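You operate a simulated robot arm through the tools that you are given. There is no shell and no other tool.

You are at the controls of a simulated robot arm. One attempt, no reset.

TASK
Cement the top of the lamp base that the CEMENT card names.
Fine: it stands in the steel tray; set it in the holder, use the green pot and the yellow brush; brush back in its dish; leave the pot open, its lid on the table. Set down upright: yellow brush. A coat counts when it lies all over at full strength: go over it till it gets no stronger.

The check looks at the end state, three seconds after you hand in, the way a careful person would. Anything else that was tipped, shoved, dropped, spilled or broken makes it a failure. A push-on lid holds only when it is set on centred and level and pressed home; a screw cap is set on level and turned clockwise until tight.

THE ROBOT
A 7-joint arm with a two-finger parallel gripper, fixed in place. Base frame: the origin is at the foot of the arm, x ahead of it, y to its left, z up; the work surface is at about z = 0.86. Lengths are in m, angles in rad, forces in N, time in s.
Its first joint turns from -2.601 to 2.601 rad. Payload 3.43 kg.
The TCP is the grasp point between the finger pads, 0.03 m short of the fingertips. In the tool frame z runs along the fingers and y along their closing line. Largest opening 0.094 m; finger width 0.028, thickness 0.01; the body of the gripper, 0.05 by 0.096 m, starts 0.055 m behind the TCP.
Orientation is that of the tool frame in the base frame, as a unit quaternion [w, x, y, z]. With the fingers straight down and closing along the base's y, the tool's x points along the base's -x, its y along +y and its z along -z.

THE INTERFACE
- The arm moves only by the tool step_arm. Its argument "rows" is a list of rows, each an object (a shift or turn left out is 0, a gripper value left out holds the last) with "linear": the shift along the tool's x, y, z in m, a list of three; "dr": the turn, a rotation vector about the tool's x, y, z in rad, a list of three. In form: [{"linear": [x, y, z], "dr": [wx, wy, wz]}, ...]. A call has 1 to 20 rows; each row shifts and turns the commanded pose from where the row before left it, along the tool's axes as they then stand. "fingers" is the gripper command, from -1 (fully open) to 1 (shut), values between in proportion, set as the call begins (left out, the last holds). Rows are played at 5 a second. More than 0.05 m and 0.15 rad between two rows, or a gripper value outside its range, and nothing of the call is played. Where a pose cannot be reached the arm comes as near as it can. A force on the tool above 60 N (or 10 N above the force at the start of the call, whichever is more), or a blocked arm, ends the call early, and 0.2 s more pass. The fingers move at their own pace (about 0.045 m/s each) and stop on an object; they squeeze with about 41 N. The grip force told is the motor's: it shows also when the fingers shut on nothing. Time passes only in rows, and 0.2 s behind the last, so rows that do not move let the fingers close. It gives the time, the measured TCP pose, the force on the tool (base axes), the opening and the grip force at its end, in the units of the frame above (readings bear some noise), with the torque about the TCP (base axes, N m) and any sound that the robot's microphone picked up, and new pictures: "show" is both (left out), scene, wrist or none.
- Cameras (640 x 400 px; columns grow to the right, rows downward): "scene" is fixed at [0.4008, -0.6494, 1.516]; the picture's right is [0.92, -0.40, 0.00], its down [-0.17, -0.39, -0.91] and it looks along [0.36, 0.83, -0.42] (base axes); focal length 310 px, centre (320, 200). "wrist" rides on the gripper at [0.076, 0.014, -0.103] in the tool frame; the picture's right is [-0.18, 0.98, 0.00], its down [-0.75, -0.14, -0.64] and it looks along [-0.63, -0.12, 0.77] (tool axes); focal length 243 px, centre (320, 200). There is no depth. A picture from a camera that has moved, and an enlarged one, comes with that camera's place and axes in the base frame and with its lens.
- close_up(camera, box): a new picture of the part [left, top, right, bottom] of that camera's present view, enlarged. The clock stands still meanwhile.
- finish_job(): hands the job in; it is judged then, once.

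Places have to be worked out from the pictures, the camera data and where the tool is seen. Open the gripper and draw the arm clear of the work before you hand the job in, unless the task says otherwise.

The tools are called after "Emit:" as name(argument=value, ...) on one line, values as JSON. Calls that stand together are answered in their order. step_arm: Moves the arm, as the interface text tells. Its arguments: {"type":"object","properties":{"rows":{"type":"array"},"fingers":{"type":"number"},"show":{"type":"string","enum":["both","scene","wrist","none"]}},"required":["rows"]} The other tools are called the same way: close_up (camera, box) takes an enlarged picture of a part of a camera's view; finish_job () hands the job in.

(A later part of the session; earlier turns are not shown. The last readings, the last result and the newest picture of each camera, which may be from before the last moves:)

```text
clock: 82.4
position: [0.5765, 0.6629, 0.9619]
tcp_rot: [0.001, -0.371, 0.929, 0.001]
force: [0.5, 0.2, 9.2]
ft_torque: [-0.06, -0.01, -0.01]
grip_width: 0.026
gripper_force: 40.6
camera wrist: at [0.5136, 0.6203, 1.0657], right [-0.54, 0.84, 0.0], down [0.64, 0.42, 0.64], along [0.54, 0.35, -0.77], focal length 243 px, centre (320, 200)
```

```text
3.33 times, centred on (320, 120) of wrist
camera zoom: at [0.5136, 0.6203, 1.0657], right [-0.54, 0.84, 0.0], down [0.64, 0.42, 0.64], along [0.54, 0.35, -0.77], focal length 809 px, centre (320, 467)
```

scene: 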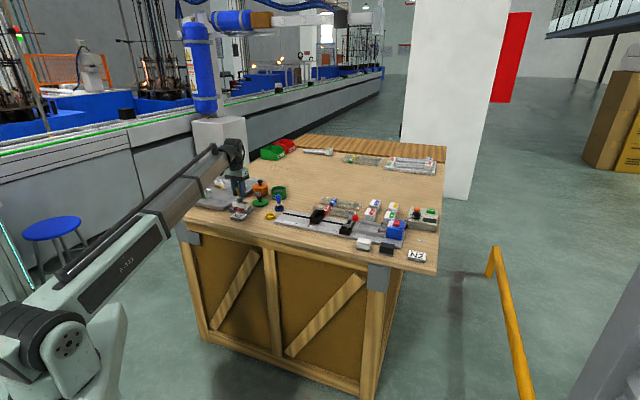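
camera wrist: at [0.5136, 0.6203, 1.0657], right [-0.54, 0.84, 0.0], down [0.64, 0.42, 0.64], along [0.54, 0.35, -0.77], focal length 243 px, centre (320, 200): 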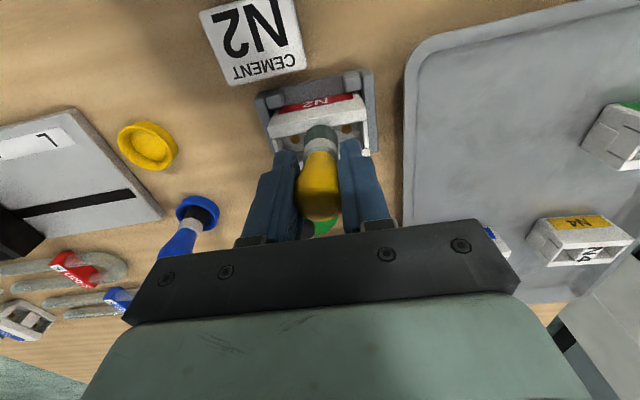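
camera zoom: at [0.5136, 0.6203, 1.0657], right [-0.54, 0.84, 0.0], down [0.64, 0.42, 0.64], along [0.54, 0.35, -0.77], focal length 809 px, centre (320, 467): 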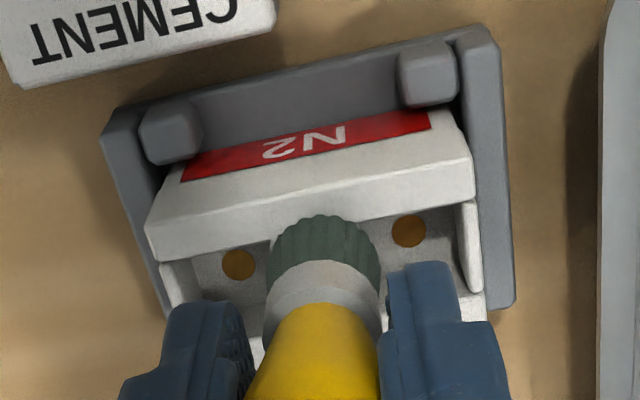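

Light contact (about 9 N) at z of about 0.962. I'll ease 0.4 mm and make the first pair of strokes along the centre lane.

Emit:
step_arm(rows=[{"linear": [0, -0.009, -0.0004]}, {"linear": [0, -0.009, 0]}, {"linear": [0, -0.009, 0]}, {"linear": [0, 0.009, 0]}, {"linear": [0, 0.009, 0]}, {"linear": [0, 0.009, 0]}, {"linear": [0, 0.009, 0]}, {"linear": [0, 0.009, 0]}, {"linear": [0, 0.009, 0]}, {}], fingers=1, show="wrist")

Emit:
close_up(camera="wrist", box=[220, 50, 380, 180])

Emit:
close_up(camera="scene", box=[210, 165, 274, 215])

```text
clock: 84.6
position: [0.5585, 0.6826, 0.961]
tcp_rot: [0.0, -0.371, 0.929, 0.0]
force: [2.0, -2.0, 7.0]
ft_torque: [-0.14, -0.03, 0.03]
grip_width: 0.0259
gripper_force: 41.4
camera wrist: at [0.4948, 0.6397, 1.0653], right [-0.54, 0.84, 0.0], down [0.64, 0.42, 0.64], along [0.54, 0.35, -0.77], focal length 243 px, centre (320, 200)
```

wrist: 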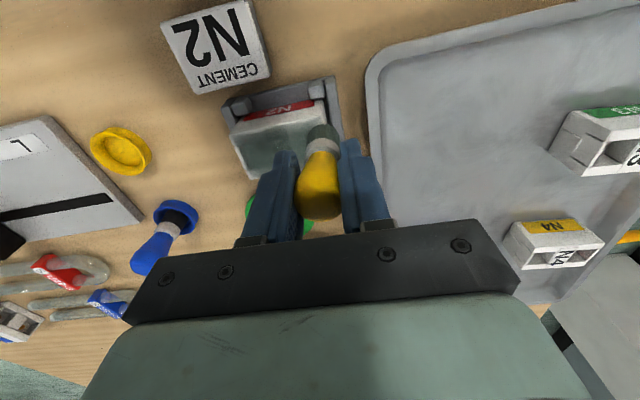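

```text
3.08 times, centred on (300, 115) of wrist
camera zoom: at [0.4948, 0.6397, 1.0653], right [-0.54, 0.84, 0.0], down [0.64, 0.42, 0.64], along [0.54, 0.35, -0.77], focal length 746 px, centre (382, 462)
```

zoom: 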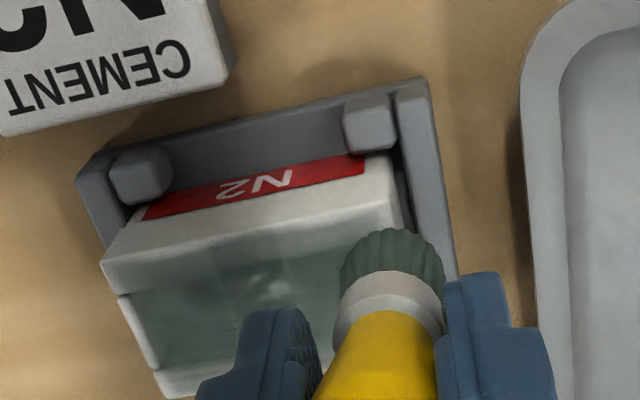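

```text
8.00 times, centred on (242, 190) of scene
camera zoom: at [0.4008, -0.6494, 1.516], right [0.92, -0.4, 0.0], down [-0.17, -0.39, -0.91], along [0.36, 0.83, -0.42], focal length 2480 px, centre (944, 280)
```

zoom: 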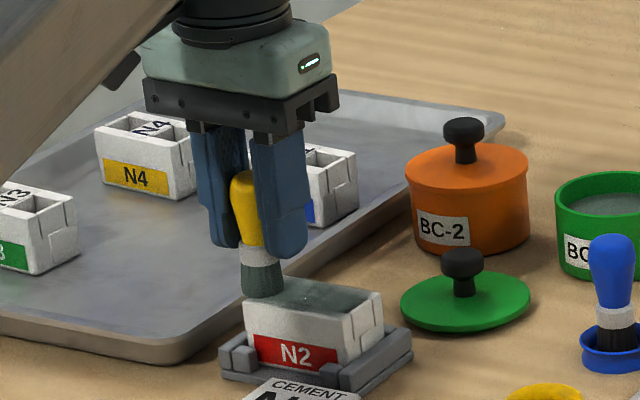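

The coat is going on as a grey film over the top. I'll continue with the two side lanes, lifting 2 mm for each lane change and stroking along tool y.

Emit:
step_arm(rows=[{"linear": [0, 0, -0.002]}, {"linear": [0.012, 0, 0]}, {"linear": [0, 0, 0.002]}, {"linear": [0, -0.009, 0]}, {"linear": [0, -0.009, 0]}, {"linear": [0, -0.009, 0]}, {"linear": [0, -0.009, 0]}, {"linear": [0, -0.009, 0]}, {"linear": [0, -0.009, 0]}, {"linear": [0, 0, -0.002]}, {"linear": [-0.024, 0, 0]}, {"linear": [0, 0, 0.002]}, {"linear": [0, 0.009, 0]}, {"linear": [0, 0.009, 0]}, {"linear": [0, 0.009, 0]}, {"linear": [0, 0.009, 0]}, {"linear": [0, 0.009, 0]}, {"linear": [0, 0.009, 0]}, {}], fingers=1, show="wrist")

Emit:
close_up(camera="wrist", box=[220, 50, 380, 180])

Emit:
close_up(camera="scene", box=[210, 165, 274, 215])

```text
clock: 88.6
position: [0.5671, 0.6888, 0.9619]
tcp_rot: [0.0, -0.371, 0.929, 0.0]
force: [0.5, -2.0, 10.8]
ft_torque: [-0.12, -0.14, -0.04]
grip_width: 0.026
gripper_force: 41.1
camera wrist: at [0.5035, 0.6475, 1.0653], right [-0.54, 0.84, 0.0], down [0.64, 0.42, 0.64], along [0.54, 0.35, -0.77], focal length 243 px, centre (320, 200)
```

wrist: 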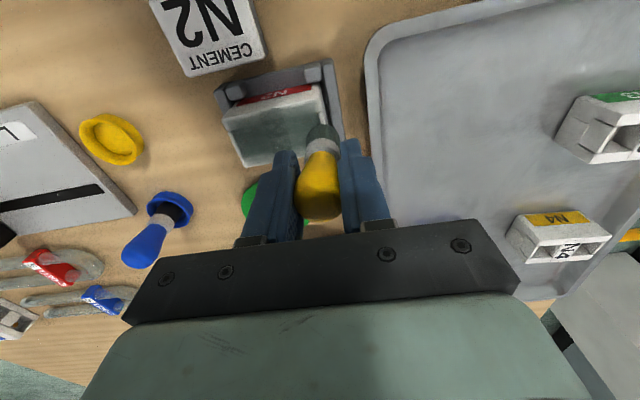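

```text
3.08 times, centred on (300, 115) of wrist
camera zoom: at [0.5035, 0.6475, 1.0653], right [-0.54, 0.84, 0.0], down [0.64, 0.42, 0.64], along [0.54, 0.35, -0.77], focal length 746 px, centre (382, 462)
```

zoom: 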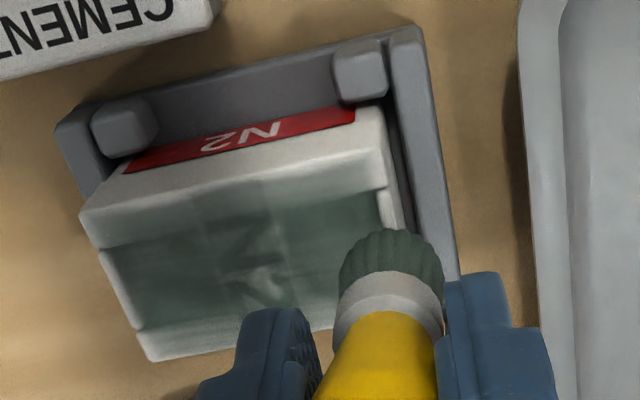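

```text
8.00 times, centred on (242, 190) of scene
camera zoom: at [0.4008, -0.6494, 1.516], right [0.92, -0.4, 0.0], down [-0.17, -0.39, -0.91], along [0.36, 0.83, -0.42], focal length 2480 px, centre (944, 280)
```

zoom: 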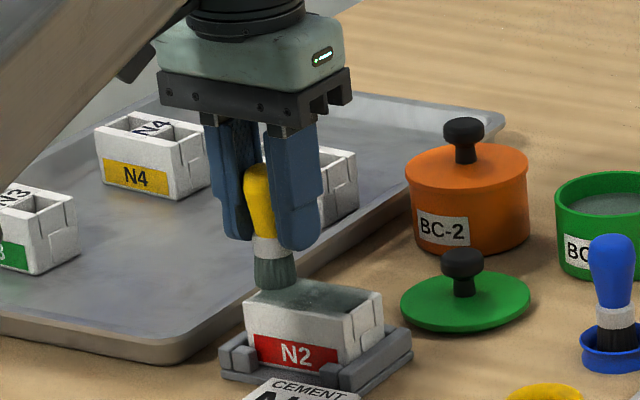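

The centre is coated, but the long edges and ends look paler. I'll run strokes further out at ±0.019 m in x and a little longer in y.

Emit:
step_arm(rows=[{"linear": [0, 0, -0.002]}, {"linear": [-0.007, 0.004, 0]}, {"linear": [0, 0, 0.002]}, {"linear": [0, -0.0103, 0]}, {"linear": [0, -0.0103, 0]}, {"linear": [0, -0.0103, 0]}, {"linear": [0, -0.0103, 0]}, {"linear": [0, -0.0103, 0]}, {"linear": [0, -0.0105, 0]}, {"linear": [0, 0, -0.002]}, {"linear": [0.038, 0, 0]}, {"linear": [0, 0, 0.002]}, {"linear": [0, 0.0103, 0]}, {"linear": [0, 0.0103, 0]}, {"linear": [0, 0.0103, 0]}, {"linear": [0, 0.0103, 0]}, {"linear": [0, 0.0103, 0]}, {"linear": [0, 0.0105, 0]}, {}], fingers=1, show="wrist")

Emit:
close_up(camera="wrist", box=[200, 80, 380, 200])

Emit:
close_up(camera="scene", box=[210, 165, 274, 215])

```text
clock: 92.6
position: [0.5419, 0.6731, 0.9617]
tcp_rot: [0.0, -0.371, 0.928, 0.0]
force: [2.3, -1.8, 10.4]
ft_torque: [-0.19, -0.19, -0.02]
grip_width: 0.0256
gripper_force: 41.2
camera wrist: at [0.478, 0.6301, 1.0651], right [-0.54, 0.84, 0.0], down [0.64, 0.42, 0.64], along [0.54, 0.35, -0.77], focal length 243 px, centre (320, 200)
```

wrist: 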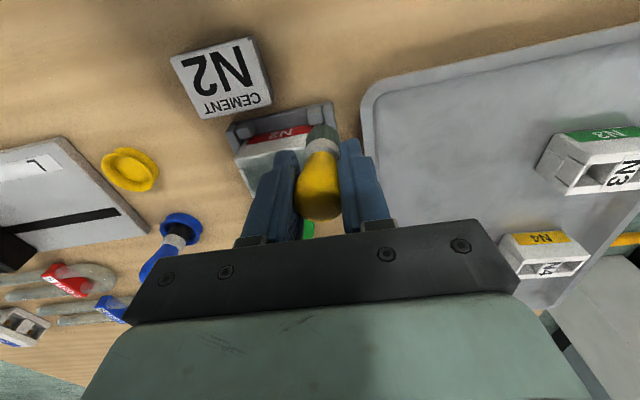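

```text
3.33 times, centred on (290, 140) of wrist
camera zoom: at [0.478, 0.6301, 1.0651], right [-0.54, 0.84, 0.0], down [0.64, 0.42, 0.64], along [0.54, 0.35, -0.77], focal length 809 px, centre (420, 400)
```

zoom: 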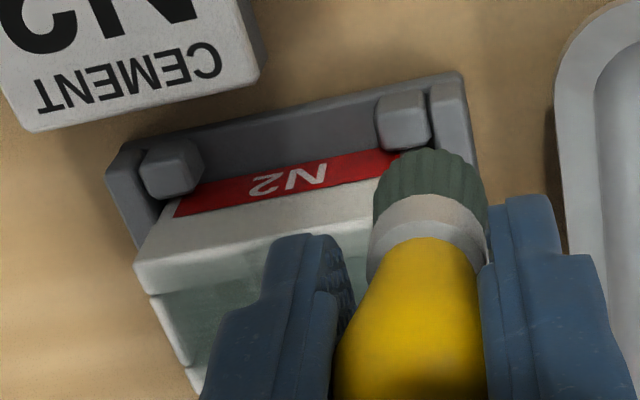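

```text
8.00 times, centred on (242, 190) of scene
camera zoom: at [0.4008, -0.6494, 1.516], right [0.92, -0.4, 0.0], down [-0.17, -0.39, -0.91], along [0.36, 0.83, -0.42], focal length 2480 px, centre (944, 280)
```

zoom: 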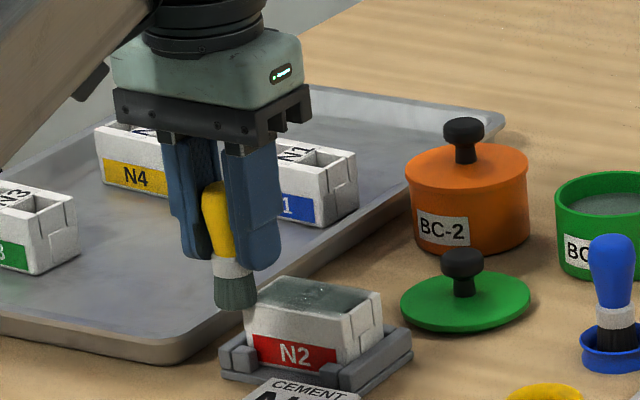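

I'll lift off and move aside to inspect the coat from above.

Emit:
step_arm(rows=[{"linear": [0, 0, -0.01]}, {"linear": [0, 0, -0.02]}, {"linear": [-0.02, -0.011, -0.02]}, {"linear": [-0.022, -0.01, -0.02]}, {"linear": [-0.022, -0.01, -0.01]}, {}, {}], fingers=1, show="both")

Emit:
close_up(camera="wrist", box=[240, 20, 400, 130])

Emit:
close_up(camera="scene", box=[218, 185, 266, 221])

Emit:
close_up(camera="wrist", box=[250, 80, 390, 240])

```text
clock: 94.2
position: [0.6107, 0.6944, 1.0421]
tcp_rot: [0.0, -0.371, 0.929, 0.0]
force: [0.7, -0.1, -0.9]
ft_torque: [0.02, -0.01, -0.03]
grip_width: 0.026
gripper_force: 41.1
camera wrist: at [0.5461, 0.6523, 1.1457], right [-0.54, 0.84, 0.0], down [0.64, 0.42, 0.64], along [0.54, 0.35, -0.77], focal length 243 px, centre (320, 200)
```

scene: 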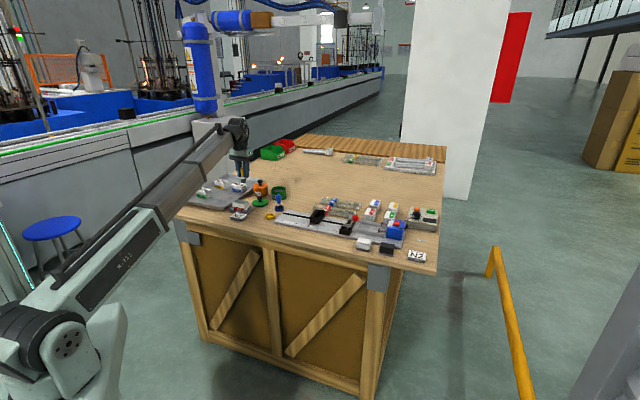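
wrist: 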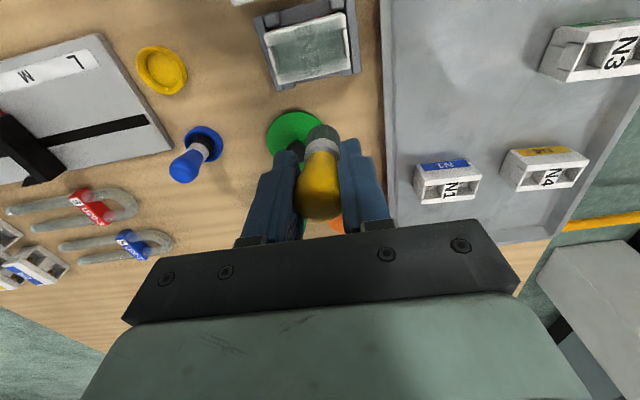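

```text
3.64 times, centred on (320, 75) of wrist
camera zoom: at [0.5461, 0.6523, 1.1457], right [-0.54, 0.84, 0.0], down [0.64, 0.42, 0.64], along [0.54, 0.35, -0.77], focal length 882 px, centre (320, 654)
```

zoom: 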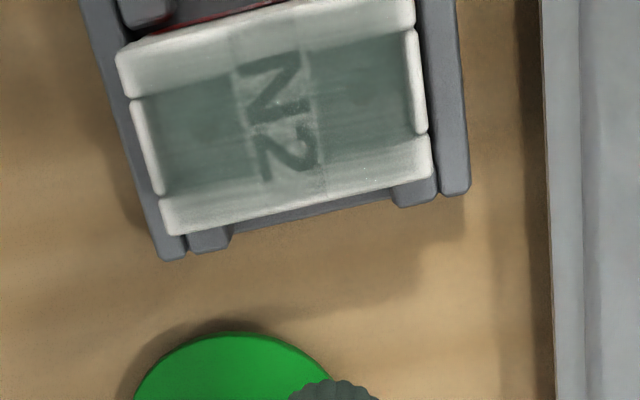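

```text
11.11 times, centred on (242, 203) of scene
camera zoom: at [0.4008, -0.6494, 1.516], right [0.92, -0.4, 0.0], down [-0.17, -0.39, -0.91], along [0.36, 0.83, -0.42], focal length 3444 px, centre (1187, 167)
```

zoom: 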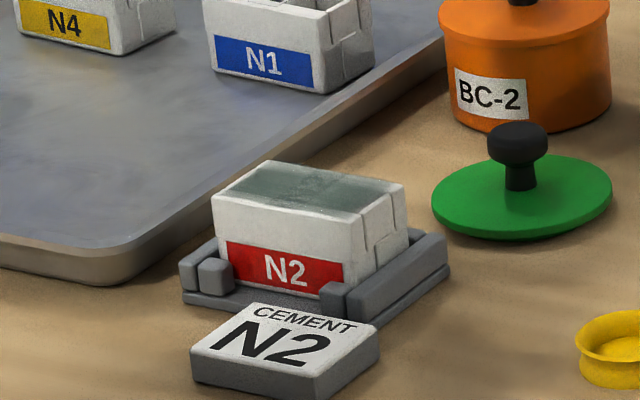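

```text
2.50 times, centred on (320, 160) of wrist
camera zoom: at [0.5461, 0.6523, 1.1457], right [-0.54, 0.84, 0.0], down [0.64, 0.42, 0.64], along [0.54, 0.35, -0.77], focal length 606 px, centre (320, 300)
```

zoom: 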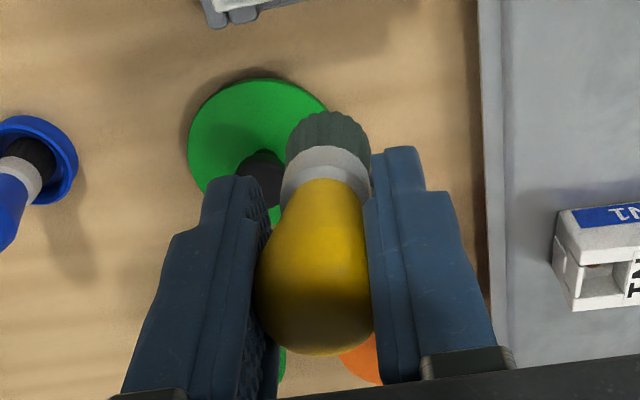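

The centre has a good film, but the long side rims are still pale. I'll reload the brush: back over the pot by the same lane, between the lid and the blue brush.

Emit:
step_arm(rows=[{"linear": [0, -0.012, 0]}, {"linear": [0, -0.025, 0]}, {"linear": [0, -0.027, 0]}, {"linear": [-0.008, -0.016, 0]}, {"linear": [-0.022, -0.006, 0]}, {"linear": [-0.034, 0, 0]}, {"linear": [-0.036, 0, 0]}, {"linear": [-0.03, 0, 0]}, {"linear": [-0.017, 0, 0]}, {"linear": [-0.007, 0, 0]}, {}, {"linear": [0, 0, 0.02]}, {"linear": [0, 0, 0.03]}, {"linear": [0, 0, 0.025]}, {"linear": [0, 0, 0.012]}, {"linear": [0, 0, 0.005]}, {}, {}], fingers=1, show="both")

Emit:
close_up(camera="wrist", box=[240, 50, 400, 210])

```text
clock: 98.0
position: [0.7805, 0.7365, 0.9491]
tcp_rot: [0.001, -0.371, 0.928, 0.0]
force: [0.5, -0.8, -0.9]
ft_torque: [-0.02, 0.0, -0.03]
grip_width: 0.0259
gripper_force: 41.6
camera wrist: at [0.7168, 0.695, 1.0528], right [-0.54, 0.84, 0.0], down [0.64, 0.42, 0.64], along [0.54, 0.35, -0.77], focal length 243 px, centre (320, 200)
```

scene: 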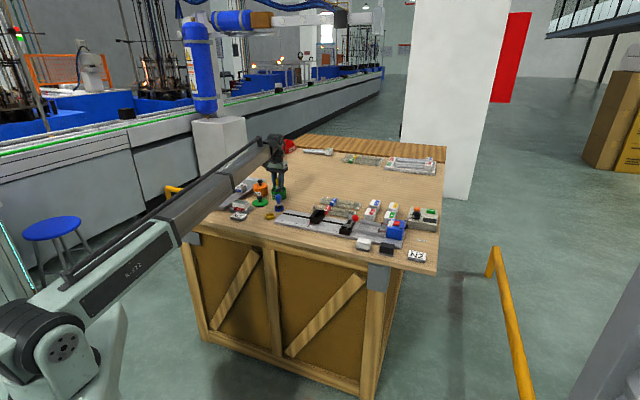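
wrist: 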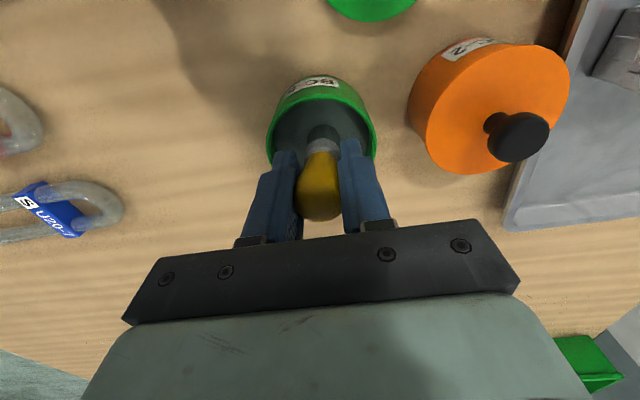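

```text
2.50 times, centred on (320, 130) of wrist
camera zoom: at [0.7168, 0.695, 1.0528], right [-0.54, 0.84, 0.0], down [0.64, 0.42, 0.64], along [0.54, 0.35, -0.77], focal length 606 px, centre (320, 375)
```

zoom: 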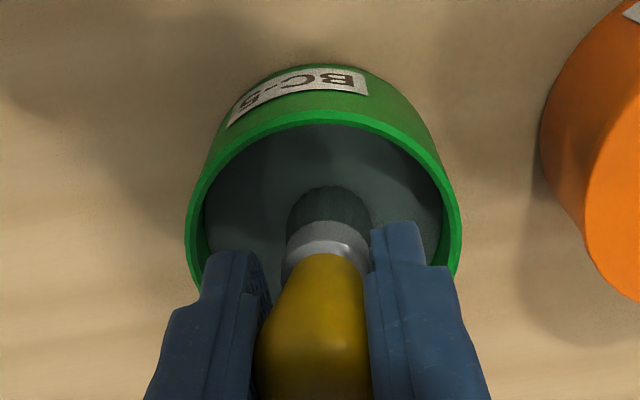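

The tip is just at the cement surface. I'll press in 1.5 mm, dwell, and lift out again.

Emit:
step_arm(rows=[{"linear": [0, 0, 0.0018]}, {}, {}], fingers=1, show="none")

Emit:
step_arm(rows=[{}, {"linear": [0, 0, -0.005]}, {"linear": [0, 0, -0.012]}, {"linear": [0, 0, -0.022]}, {"linear": [0, 0, -0.025]}, {"linear": [0, 0, -0.02]}, {"linear": [0, 0, -0.0098]}, {}, {}], fingers=1, show="both")

Emit:
close_up(camera="wrist", box=[240, 30, 400, 230])

Emit:
close_up(camera="scene", box=[240, 135, 304, 195])

```text
clock: 98.8
position: [0.7799, 0.7379, 0.9483]
tcp_rot: [0.0, -0.371, 0.929, 0.0]
force: [-1.5, 0.4, 2.7]
ft_torque: [-0.04, 0.01, 0.01]
grip_width: 0.026
gripper_force: 41.0
```

```text
clock: 100.8
position: [0.7818, 0.7361, 1.04]
tcp_rot: [-0.001, -0.371, 0.929, 0.0]
force: [0.4, 0.1, -1.0]
ft_torque: [-0.03, -0.01, 0.0]
grip_width: 0.026
gripper_force: 41.2
camera wrist: at [0.7182, 0.6944, 1.1446], right [-0.54, 0.84, 0.0], down [0.64, 0.42, 0.64], along [0.54, 0.35, -0.77], focal length 243 px, centre (320, 200)
```

scene: 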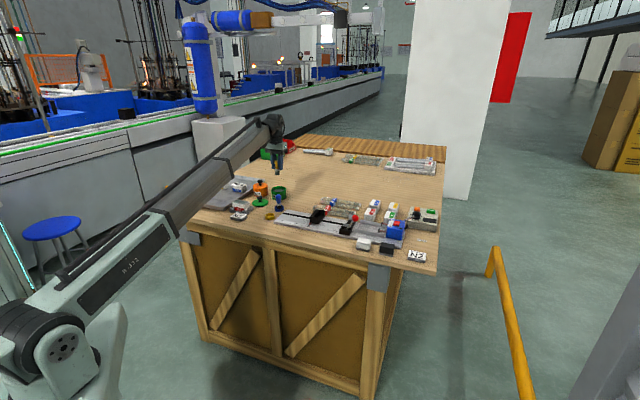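
wrist: 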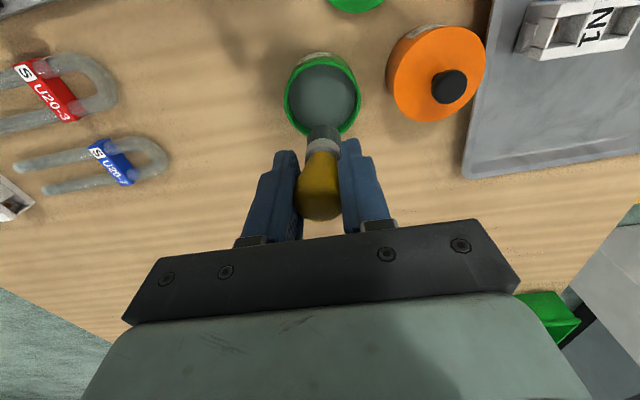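

```text
2.00 times, centred on (320, 130) of wrist
camera zoom: at [0.7182, 0.6944, 1.1446], right [-0.54, 0.84, 0.0], down [0.64, 0.42, 0.64], along [0.54, 0.35, -0.77], focal length 485 px, centre (320, 340)
```

zoom: 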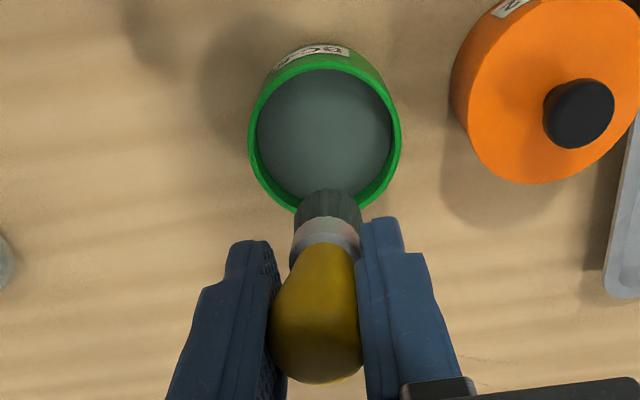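

```text
6.67 times, centred on (272, 165) of scene
camera zoom: at [0.4008, -0.6494, 1.516], right [0.92, -0.4, 0.0], down [-0.17, -0.39, -0.91], along [0.36, 0.83, -0.42], focal length 2066 px, centre (640, 433)
```

zoom: 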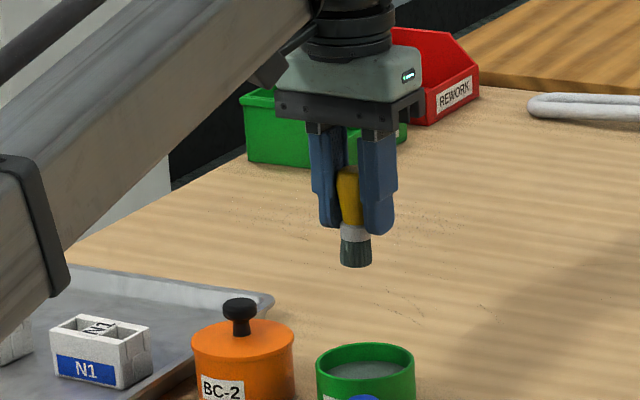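

The brush is reloaded; it leans about 2–3° in the grip, which I'll keep an eye on. I'm going back to N2's far long edge lane (x of about +0.018) and down to light contact.

Emit:
step_arm(rows=[{"linear": [0.01, 0, 0]}, {"linear": [0.02, 0, 0]}, {"linear": [0.03, 0, 0]}, {"linear": [0.035, 0, 0]}, {"linear": [0.035, 0, 0]}, {"linear": [0.03, 0.01, 0]}, {"linear": [0.025, 0.015, 0]}, {"linear": [0.02, 0.015, 0]}, {"linear": [0.01, 0.0096, 0]}, {}, {"linear": [0, 0, 0.02]}, {"linear": [0, 0, 0.025]}, {"linear": [0, 0, 0.02]}, {"linear": [0, 0, 0.01]}, {"linear": [0, 0, 0.003]}, {}], fingers=1, show="wrist")

Emit:
close_up(camera="wrist", box=[260, 80, 440, 200])

Emit:
close_up(camera="scene", box=[210, 165, 274, 215])

```text
clock: 104.2
position: [0.5896, 0.6255, 0.963]
tcp_rot: [0.0, -0.372, 0.928, 0.0]
force: [-0.6, -0.6, -1.5]
ft_torque: [-0.02, 0.01, 0.02]
grip_width: 0.0261
gripper_force: 41.2
camera wrist: at [0.5259, 0.5828, 1.0668], right [-0.54, 0.84, 0.0], down [0.64, 0.42, 0.64], along [0.54, 0.35, -0.77], focal length 243 px, centre (320, 200)
```

wrist: 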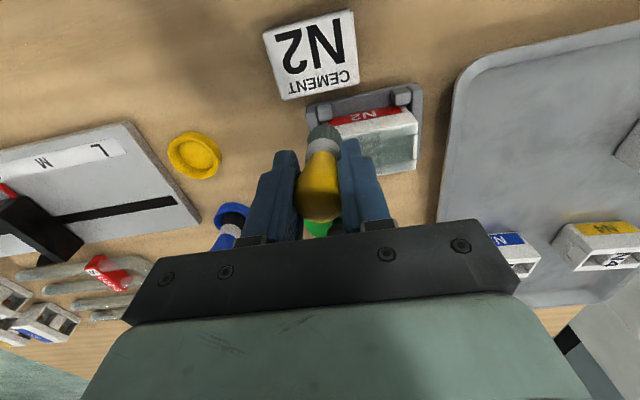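

```text
3.33 times, centred on (350, 140) of wrist
camera zoom: at [0.5259, 0.5828, 1.0668], right [-0.54, 0.84, 0.0], down [0.64, 0.42, 0.64], along [0.54, 0.35, -0.77], focal length 809 px, centre (220, 400)
```

zoom: 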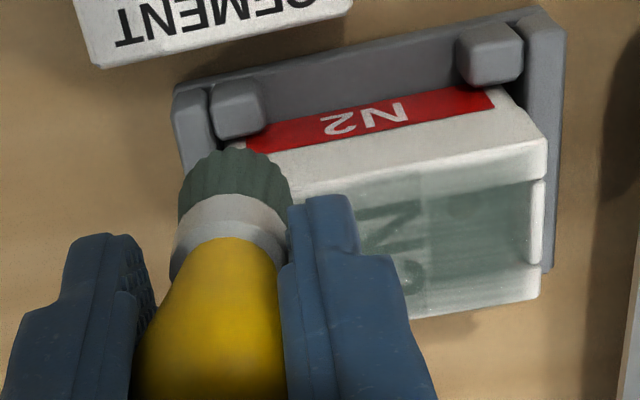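

```text
8.00 times, centred on (242, 190) of scene
camera zoom: at [0.4008, -0.6494, 1.516], right [0.92, -0.4, 0.0], down [-0.17, -0.39, -0.91], along [0.36, 0.83, -0.42], focal length 2480 px, centre (944, 280)
```

zoom: 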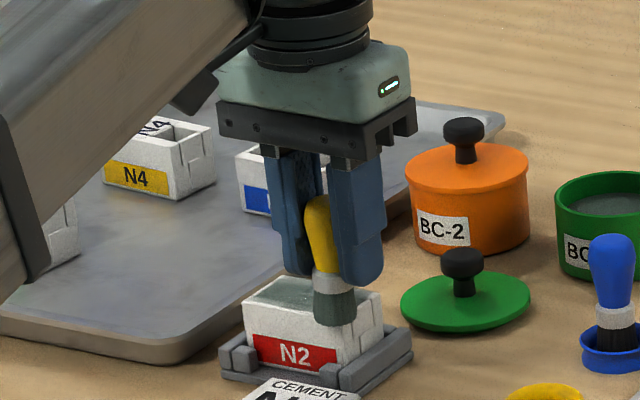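

No contact yet at this corner. I'll lower 2 mm to touch and run strokes along both long edges.

Emit:
step_arm(rows=[{"linear": [0, 0, 0.0022]}, {"linear": [0, 0.0103, 0]}, {"linear": [0, 0.0103, 0]}, {"linear": [0, 0.0103, 0]}, {"linear": [0, 0.0103, 0]}, {"linear": [0, 0.0103, 0]}, {"linear": [0, 0.0105, 0]}, {"linear": [0, 0, -0.002]}, {"linear": [-0.036, 0, 0]}, {"linear": [0, 0, 0.002]}, {"linear": [0, -0.0103, 0]}, {"linear": [0, -0.0103, 0]}, {"linear": [0, -0.0103, 0]}, {"linear": [0, -0.0103, 0]}, {"linear": [0, -0.0103, 0]}, {"linear": [0, -0.0105, 0]}, {}], fingers=1, show="wrist")

Emit:
close_up(camera="wrist", box=[260, 50, 440, 190])

Emit:
close_up(camera="scene", box=[210, 165, 274, 215])

```text
clock: 107.8
position: [0.6164, 0.6507, 0.9606]
tcp_rot: [0.0, -0.371, 0.929, 0.0]
force: [-1.9, 2.3, 14.2]
ft_torque: [0.16, 0.17, 0.01]
grip_width: 0.0258
gripper_force: 41.3
camera wrist: at [0.5536, 0.6079, 1.0646], right [-0.54, 0.84, 0.0], down [0.64, 0.42, 0.64], along [0.54, 0.35, -0.77], focal length 243 px, centre (320, 200)
```

wrist: 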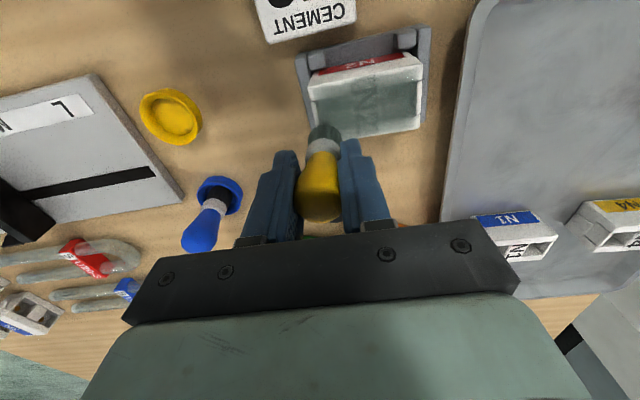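

```text
2.86 times, centred on (350, 120) of wrist
camera zoom: at [0.5536, 0.6079, 1.0646], right [-0.54, 0.84, 0.0], down [0.64, 0.42, 0.64], along [0.54, 0.35, -0.77], focal length 693 px, centre (234, 429)
```

zoom: 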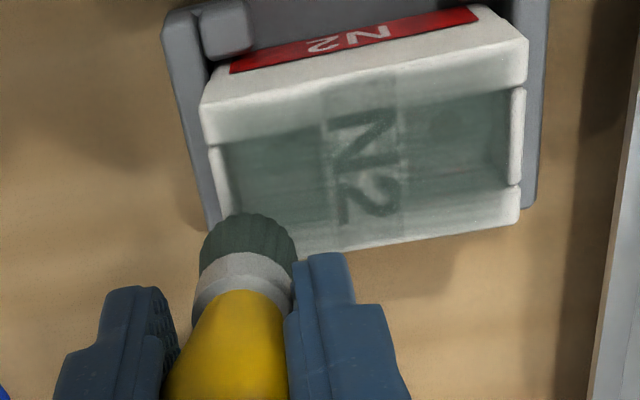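

```text
8.00 times, centred on (242, 190) of scene
camera zoom: at [0.4008, -0.6494, 1.516], right [0.92, -0.4, 0.0], down [-0.17, -0.39, -0.91], along [0.36, 0.83, -0.42], focal length 2480 px, centre (944, 280)
```

zoom: 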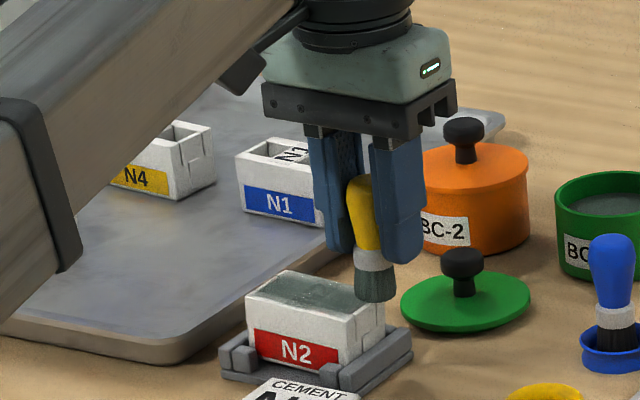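

The film is building but the rims are still lighter than the middle. I'll work across inward lanes: -0.012, -0.006 and 0.

Emit:
step_arm(rows=[{"linear": [0.006, 0, -0.002]}, {"linear": [0, 0, 0.0018]}, {"linear": [0, 0.0155, 0]}, {"linear": [0, 0.0155, 0]}, {"linear": [0, 0.0155, 0]}, {"linear": [0, 0.0155, 0]}, {"linear": [0.006, 0, -0.002]}, {"linear": [0, 0, 0.002]}, {"linear": [0, -0.0155, 0]}, {"linear": [0, -0.0155, 0]}, {"linear": [0, -0.0155, 0]}, {"linear": [0, -0.0155, 0]}, {"linear": [0.006, 0, -0.002]}, {"linear": [0, 0, 0.002]}, {"linear": [0, 0.0155, 0]}, {"linear": [0, 0.0155, 0]}, {"linear": [0, 0.0155, 0]}, {"linear": [0, 0.0155, 0]}, {}], fingers=1, show="wrist")

Emit:
step_arm(rows=[{"linear": [0.006, 0, -0.002]}, {"linear": [0, 0, 0.002]}, {"linear": [0, -0.0155, 0]}, {"linear": [0, -0.0155, 0]}, {"linear": [0, -0.0155, 0]}, {"linear": [0, -0.0155, 0]}, {"linear": [0.006, 0, -0.002]}, {"linear": [0, 0, 0.002]}, {"linear": [0, 0.0155, 0]}, {"linear": [0, 0.0155, 0]}, {"linear": [0, 0.0155, 0]}, {"linear": [0, 0.0155, 0]}, {"linear": [0.006, 0, -0.002]}, {"linear": [0, 0, 0.002]}, {"linear": [0, -0.0155, 0]}, {"linear": [0, -0.0155, 0]}, {"linear": [0, -0.0155, 0]}, {"linear": [0, -0.0155, 0]}, {}], fingers=1, show="wrist")

```text
clock: 111.8
position: [0.5607, 0.6836, 0.9618]
tcp_rot: [0.0, -0.371, 0.929, 0.0]
force: [-0.3, 0.2, -1.3]
ft_torque: [-0.01, 0.05, 0.0]
grip_width: 0.0259
gripper_force: 41.5
camera wrist: at [0.4972, 0.641, 1.0654], right [-0.54, 0.84, 0.0], down [0.64, 0.42, 0.64], along [0.54, 0.35, -0.77], focal length 243 px, centre (320, 200)
```

wrist: 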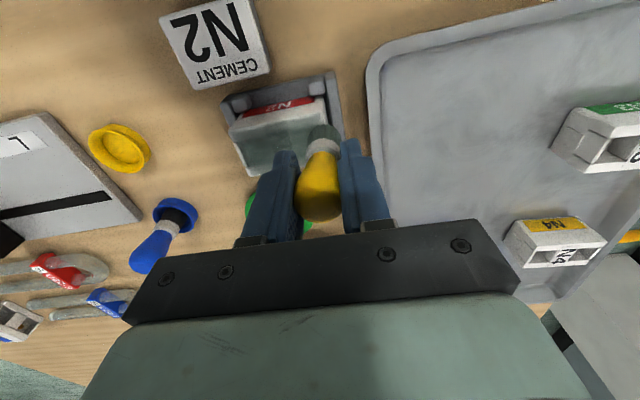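

```text
clock: 115.8
position: [0.5898, 0.6257, 0.9619]
tcp_rot: [0.001, -0.371, 0.929, -0.001]
force: [0.7, -0.1, 0.0]
ft_torque: [-0.01, 0.02, 0.05]
grip_width: 0.026
gripper_force: 40.9
camera wrist: at [0.5272, 0.5827, 1.0655], right [-0.54, 0.84, 0.0], down [0.64, 0.42, 0.64], along [0.54, 0.35, -0.77], focal length 243 px, centre (320, 200)
```

wrist: 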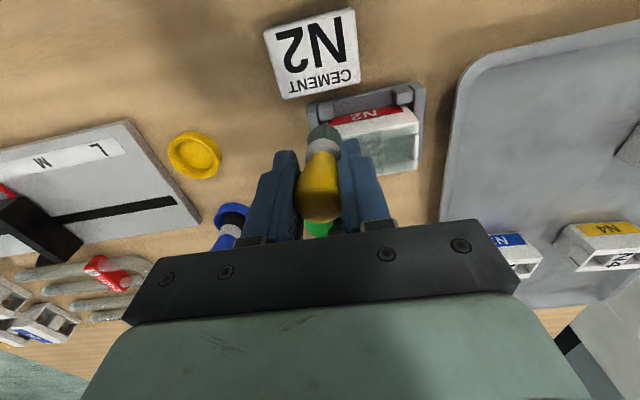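

The contact force has dropped to about zero, so I may have lost contact. I'll check the coat and the brush in the grip.

Emit:
close_up(camera="wrist", box=[260, 80, 440, 230])

Emit:
close_up(camera="scene", box=[210, 165, 274, 215])

```text
2.67 times, centred on (350, 155) of wrist
camera zoom: at [0.5272, 0.5827, 1.0655], right [-0.54, 0.84, 0.0], down [0.64, 0.42, 0.64], along [0.54, 0.35, -0.77], focal length 647 px, centre (240, 320)
```

zoom: 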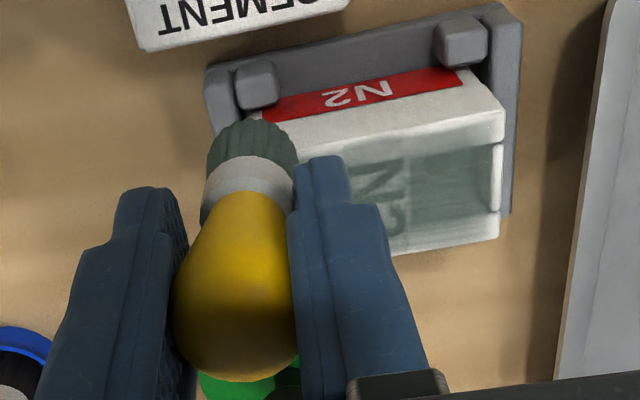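

```text
8.00 times, centred on (242, 190) of scene
camera zoom: at [0.4008, -0.6494, 1.516], right [0.92, -0.4, 0.0], down [-0.17, -0.39, -0.91], along [0.36, 0.83, -0.42], focal length 2480 px, centre (944, 280)
```

zoom: 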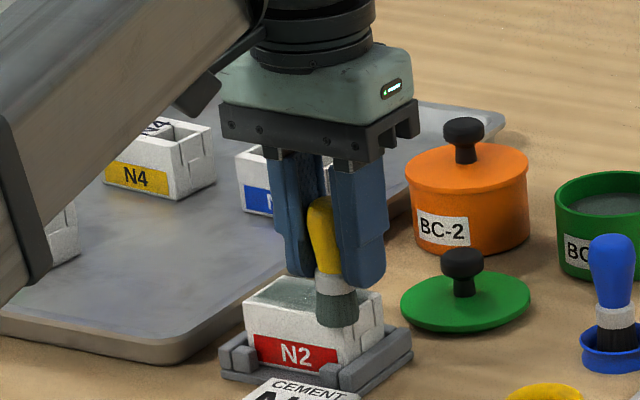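

I'll move back to the middle of the top and feel for contact again.

Emit:
step_arm(rows=[{"linear": [-0.009, 0.0155, -0.002]}, {"linear": [-0.009, 0.0155, 0]}, {"linear": [0, 0, 0.0022]}, {}], fingers=1, show="none")

Emit:
step_arm(rows=[{"linear": [0, 0, 0.0008]}, {}], fingers=1, show="none")

Emit:
step_arm(rows=[{"linear": [0, 0, 0.0008]}, {}], fingers=1, show="none")

```text
clock: 116.8
position: [0.5824, 0.6604, 0.9617]
tcp_rot: [0.0, -0.372, 0.928, 0.0]
force: [-0.9, 0.2, -0.5]
ft_torque: [-0.02, 0.01, 0.01]
grip_width: 0.0263
gripper_force: 41.7
```

```text
clock: 117.4
position: [0.5825, 0.6592, 0.9615]
tcp_rot: [0.001, -0.371, 0.928, 0.001]
force: [0.0, 1.4, 7.8]
ft_torque: [0.01, -0.01, 0.03]
grip_width: 0.0258
gripper_force: 41.0
```

```text
clock: 118.0
position: [0.5831, 0.661, 0.9622]
tcp_rot: [0.001, -0.372, 0.928, 0.0]
force: [1.7, 2.1, 22.2]
ft_torque: [-0.01, -0.14, -0.01]
grip_width: 0.026
gripper_force: 40.8
```

Contact is back at about 0.961, so the brush has crept up about 0.5 mm in the grip. I'll set about 10 N of contact and stroke the centre, +0.010 and +0.019 lanes.

Emit:
step_arm(rows=[{"linear": [0, 0.0155, -0.0004]}, {"linear": [0, 0.0155, 0]}, {"linear": [0, -0.0155, 0]}, {"linear": [0, -0.0155, 0]}, {"linear": [0, -0.0155, 0]}, {"linear": [0, -0.0155, 0]}, {"linear": [0.01, 0, -0.002]}, {"linear": [0, 0, 0.002]}, {"linear": [0, 0.0155, 0]}, {"linear": [0, 0.0155, 0]}, {"linear": [0, 0.0155, 0]}, {"linear": [0, 0.0155, 0]}, {"linear": [0.009, 0, -0.002]}, {"linear": [0, 0, 0.002]}, {"linear": [0, -0.0155, 0]}, {"linear": [0, -0.0155, 0]}, {"linear": [0, -0.0155, 0]}, {"linear": [0, -0.0155, 0]}, {}], fingers=1, show="wrist")

Emit:
step_arm(rows=[{"linear": [-0.029, 0, -0.002]}, {"linear": [0, 0, 0.002]}, {"linear": [0, 0.0155, 0]}, {"linear": [0, 0.0155, 0]}, {"linear": [0, 0.0155, 0]}, {"linear": [0, 0.0155, 0]}, {"linear": [-0.009, 0, -0.002]}, {"linear": [0, 0, 0.002]}, {"linear": [0, -0.0155, 0]}, {"linear": [0, -0.0155, 0]}, {"linear": [0, -0.0155, 0]}, {"linear": [0, -0.0155, 0]}, {"linear": [0, 0, -0.01]}, {"linear": [-0.013, 0.0155, -0.025]}, {"linear": [-0.013, 0.0155, -0.025]}, {"linear": [0, 0, -0.02]}, {}, {}], fingers=1, show="both")

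Emit:
close_up(camera="wrist", box=[240, 10, 400, 120])

Emit:
close_up(camera="scene", box=[218, 185, 266, 221])

Emit:
close_up(camera="wrist", box=[250, 80, 390, 240])

```text
clock: 122.0
position: [0.5907, 0.6253, 0.9603]
tcp_rot: [-0.001, -0.371, 0.929, 0.001]
force: [-0.1, 0.1, -0.9]
ft_torque: [-0.01, 0.0, -0.02]
grip_width: 0.0262
gripper_force: 40.8
camera wrist: at [0.5268, 0.5828, 1.0645], right [-0.54, 0.84, 0.0], down [0.64, 0.42, 0.64], along [0.54, 0.35, -0.77], focal length 243 px, centre (320, 200)
```

wrist: 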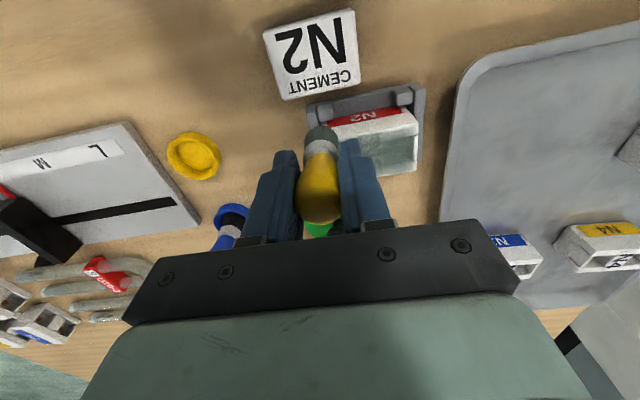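

```text
clock: 125.8
position: [0.6149, 0.6911, 1.0388]
tcp_rot: [0.001, -0.372, 0.928, 0.0]
force: [-0.2, -0.4, -0.8]
ft_torque: [-0.01, 0.02, 0.0]
grip_width: 0.0262
gripper_force: 41.4
camera wrist: at [0.5518, 0.6498, 1.1428], right [-0.54, 0.84, 0.0], down [0.64, 0.42, 0.64], along [0.54, 0.35, -0.77], focal length 243 px, centre (320, 200)
```

scene: 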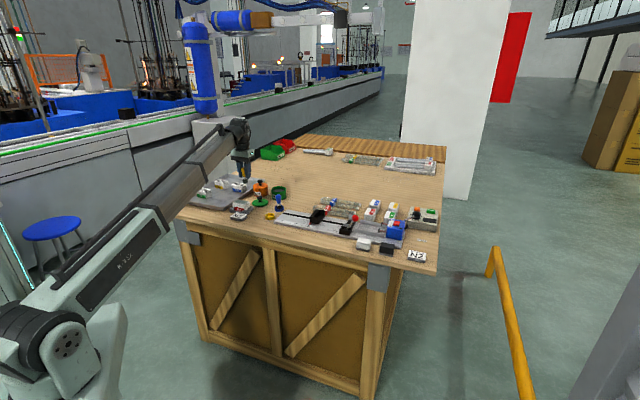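
wrist: 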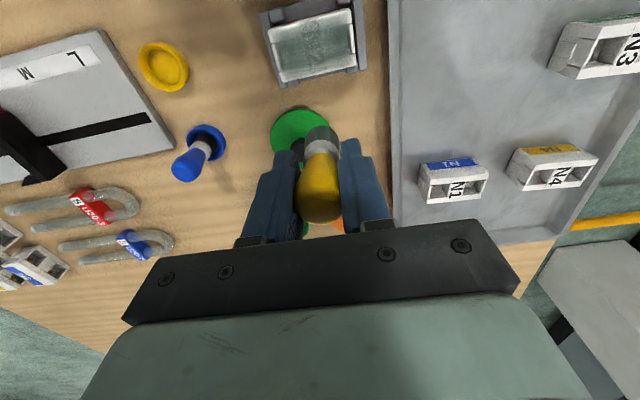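

```text
3.64 times, centred on (320, 65) of wrist
camera zoom: at [0.5518, 0.6498, 1.1428], right [-0.54, 0.84, 0.0], down [0.64, 0.42, 0.64], along [0.54, 0.35, -0.77], focal length 882 px, centre (320, 691)
```

zoom: 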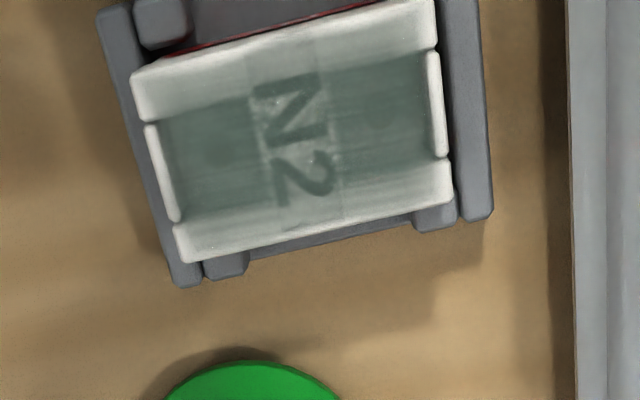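

```text
11.11 times, centred on (242, 203) of scene
camera zoom: at [0.4008, -0.6494, 1.516], right [0.92, -0.4, 0.0], down [-0.17, -0.39, -0.91], along [0.36, 0.83, -0.42], focal length 3444 px, centre (1187, 167)
```

zoom: 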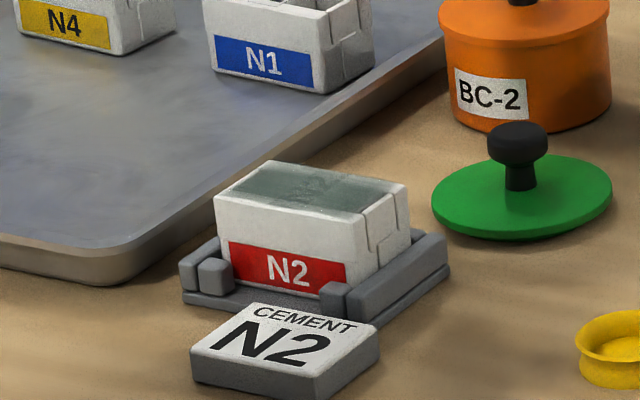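

```text
2.50 times, centred on (320, 160) of wrist
camera zoom: at [0.5518, 0.6498, 1.1428], right [-0.54, 0.84, 0.0], down [0.64, 0.42, 0.64], along [0.54, 0.35, -0.77], focal length 606 px, centre (320, 300)
```

zoom: 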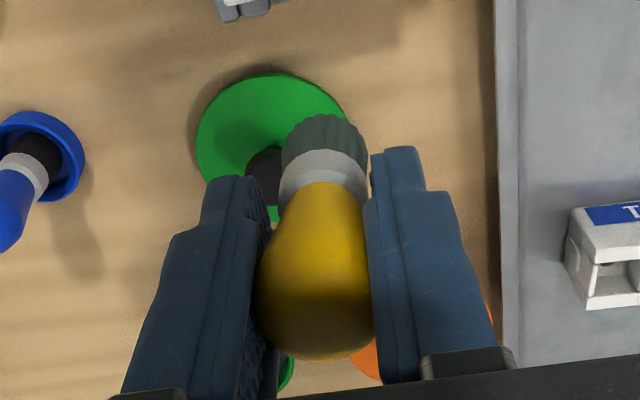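

I'll take a tight enlarged view of the top to judge the coat's strength and its edges.

Emit:
close_up(camera="wrist", box=[262, 5, 366, 90])

Emit:
close_up(camera="scene", box=[230, 196, 256, 213])

```text
4.71 times, centred on (314, 48) of wrist
camera zoom: at [0.5518, 0.6498, 1.1428], right [-0.54, 0.84, 0.0], down [0.64, 0.42, 0.64], along [0.54, 0.35, -0.77], focal length 1142 px, centre (348, 918)
```

zoom: 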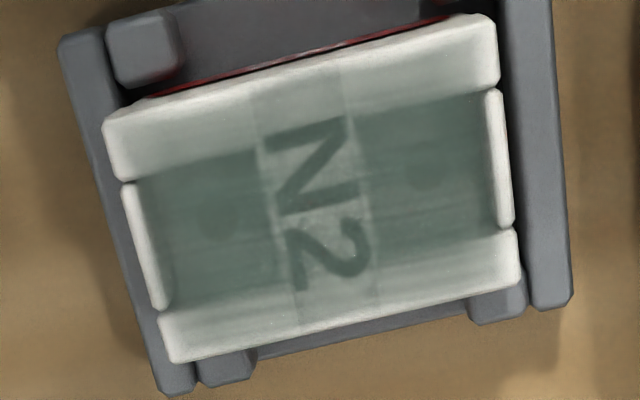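

```text
16.00 times, centred on (243, 204) of scene
camera zoom: at [0.4008, -0.6494, 1.516], right [0.92, -0.4, 0.0], down [-0.17, -0.39, -0.91], along [0.36, 0.83, -0.42], focal length 4960 px, centre (1552, 128)
```

zoom: 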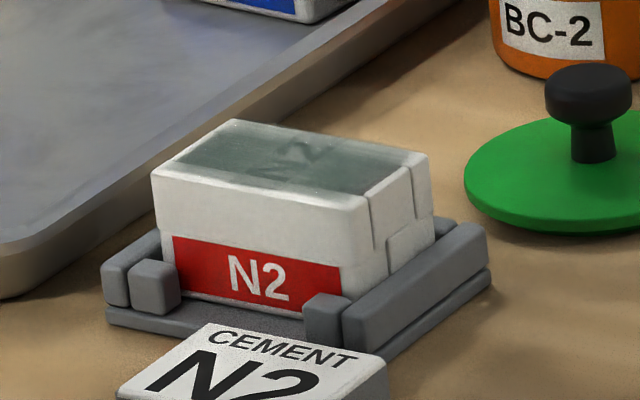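

Geometry agrees within 2 mm: N2's centre is (+0.045, +0.002) from the brush. The rims need solid contact, so I'll place the brush at the +0.015 lane's middle and feel for contact there.

Emit:
step_arm(rows=[{"linear": [0.02, 0.0007, 0.02]}, {"linear": [0.02, 0.0005, 0.03]}, {"linear": [0.02, 0.0005, 0.02]}, {"linear": [0, 0, 0.0065]}, {}, {}], fingers=1, show="none")

Emit:
step_arm(rows=[{"linear": [0, 0, 0.0015]}, {}], fingers=1, show="none")

Emit:
step_arm(rows=[{"linear": [0, 0, 0.001]}, {}], fingers=1, show="none")

Emit:
step_arm(rows=[{"linear": [0, 0, 0.001]}, {}], fingers=1, show="none")

```text
clock: 127.2
position: [0.5716, 0.6512, 0.9637]
tcp_rot: [0.0, -0.372, 0.928, 0.001]
force: [0.1, -0.8, 0.1]
ft_torque: [0.0, 0.02, -0.02]
grip_width: 0.026
gripper_force: 41.2
```

```text
clock: 127.8
position: [0.5712, 0.651, 0.9622]
tcp_rot: [0.0, -0.372, 0.928, 0.0]
force: [0.2, 0.8, 0.0]
ft_torque: [0.03, 0.02, 0.03]
grip_width: 0.026
gripper_force: 41.0
```

```text
clock: 128.4
position: [0.5707, 0.6507, 0.9607]
tcp_rot: [0.001, -0.371, 0.928, -0.001]
force: [0.4, -0.1, -0.8]
ft_torque: [0.01, 0.0, -0.01]
grip_width: 0.0258
gripper_force: 41.2
```

```text
clock: 129.0
position: [0.5706, 0.6506, 0.9606]
tcp_rot: [0.0, -0.371, 0.929, 0.0]
force: [0.6, 0.0, 3.2]
ft_torque: [-0.02, -0.03, -0.01]
grip_width: 0.0261
gripper_force: 40.8
```

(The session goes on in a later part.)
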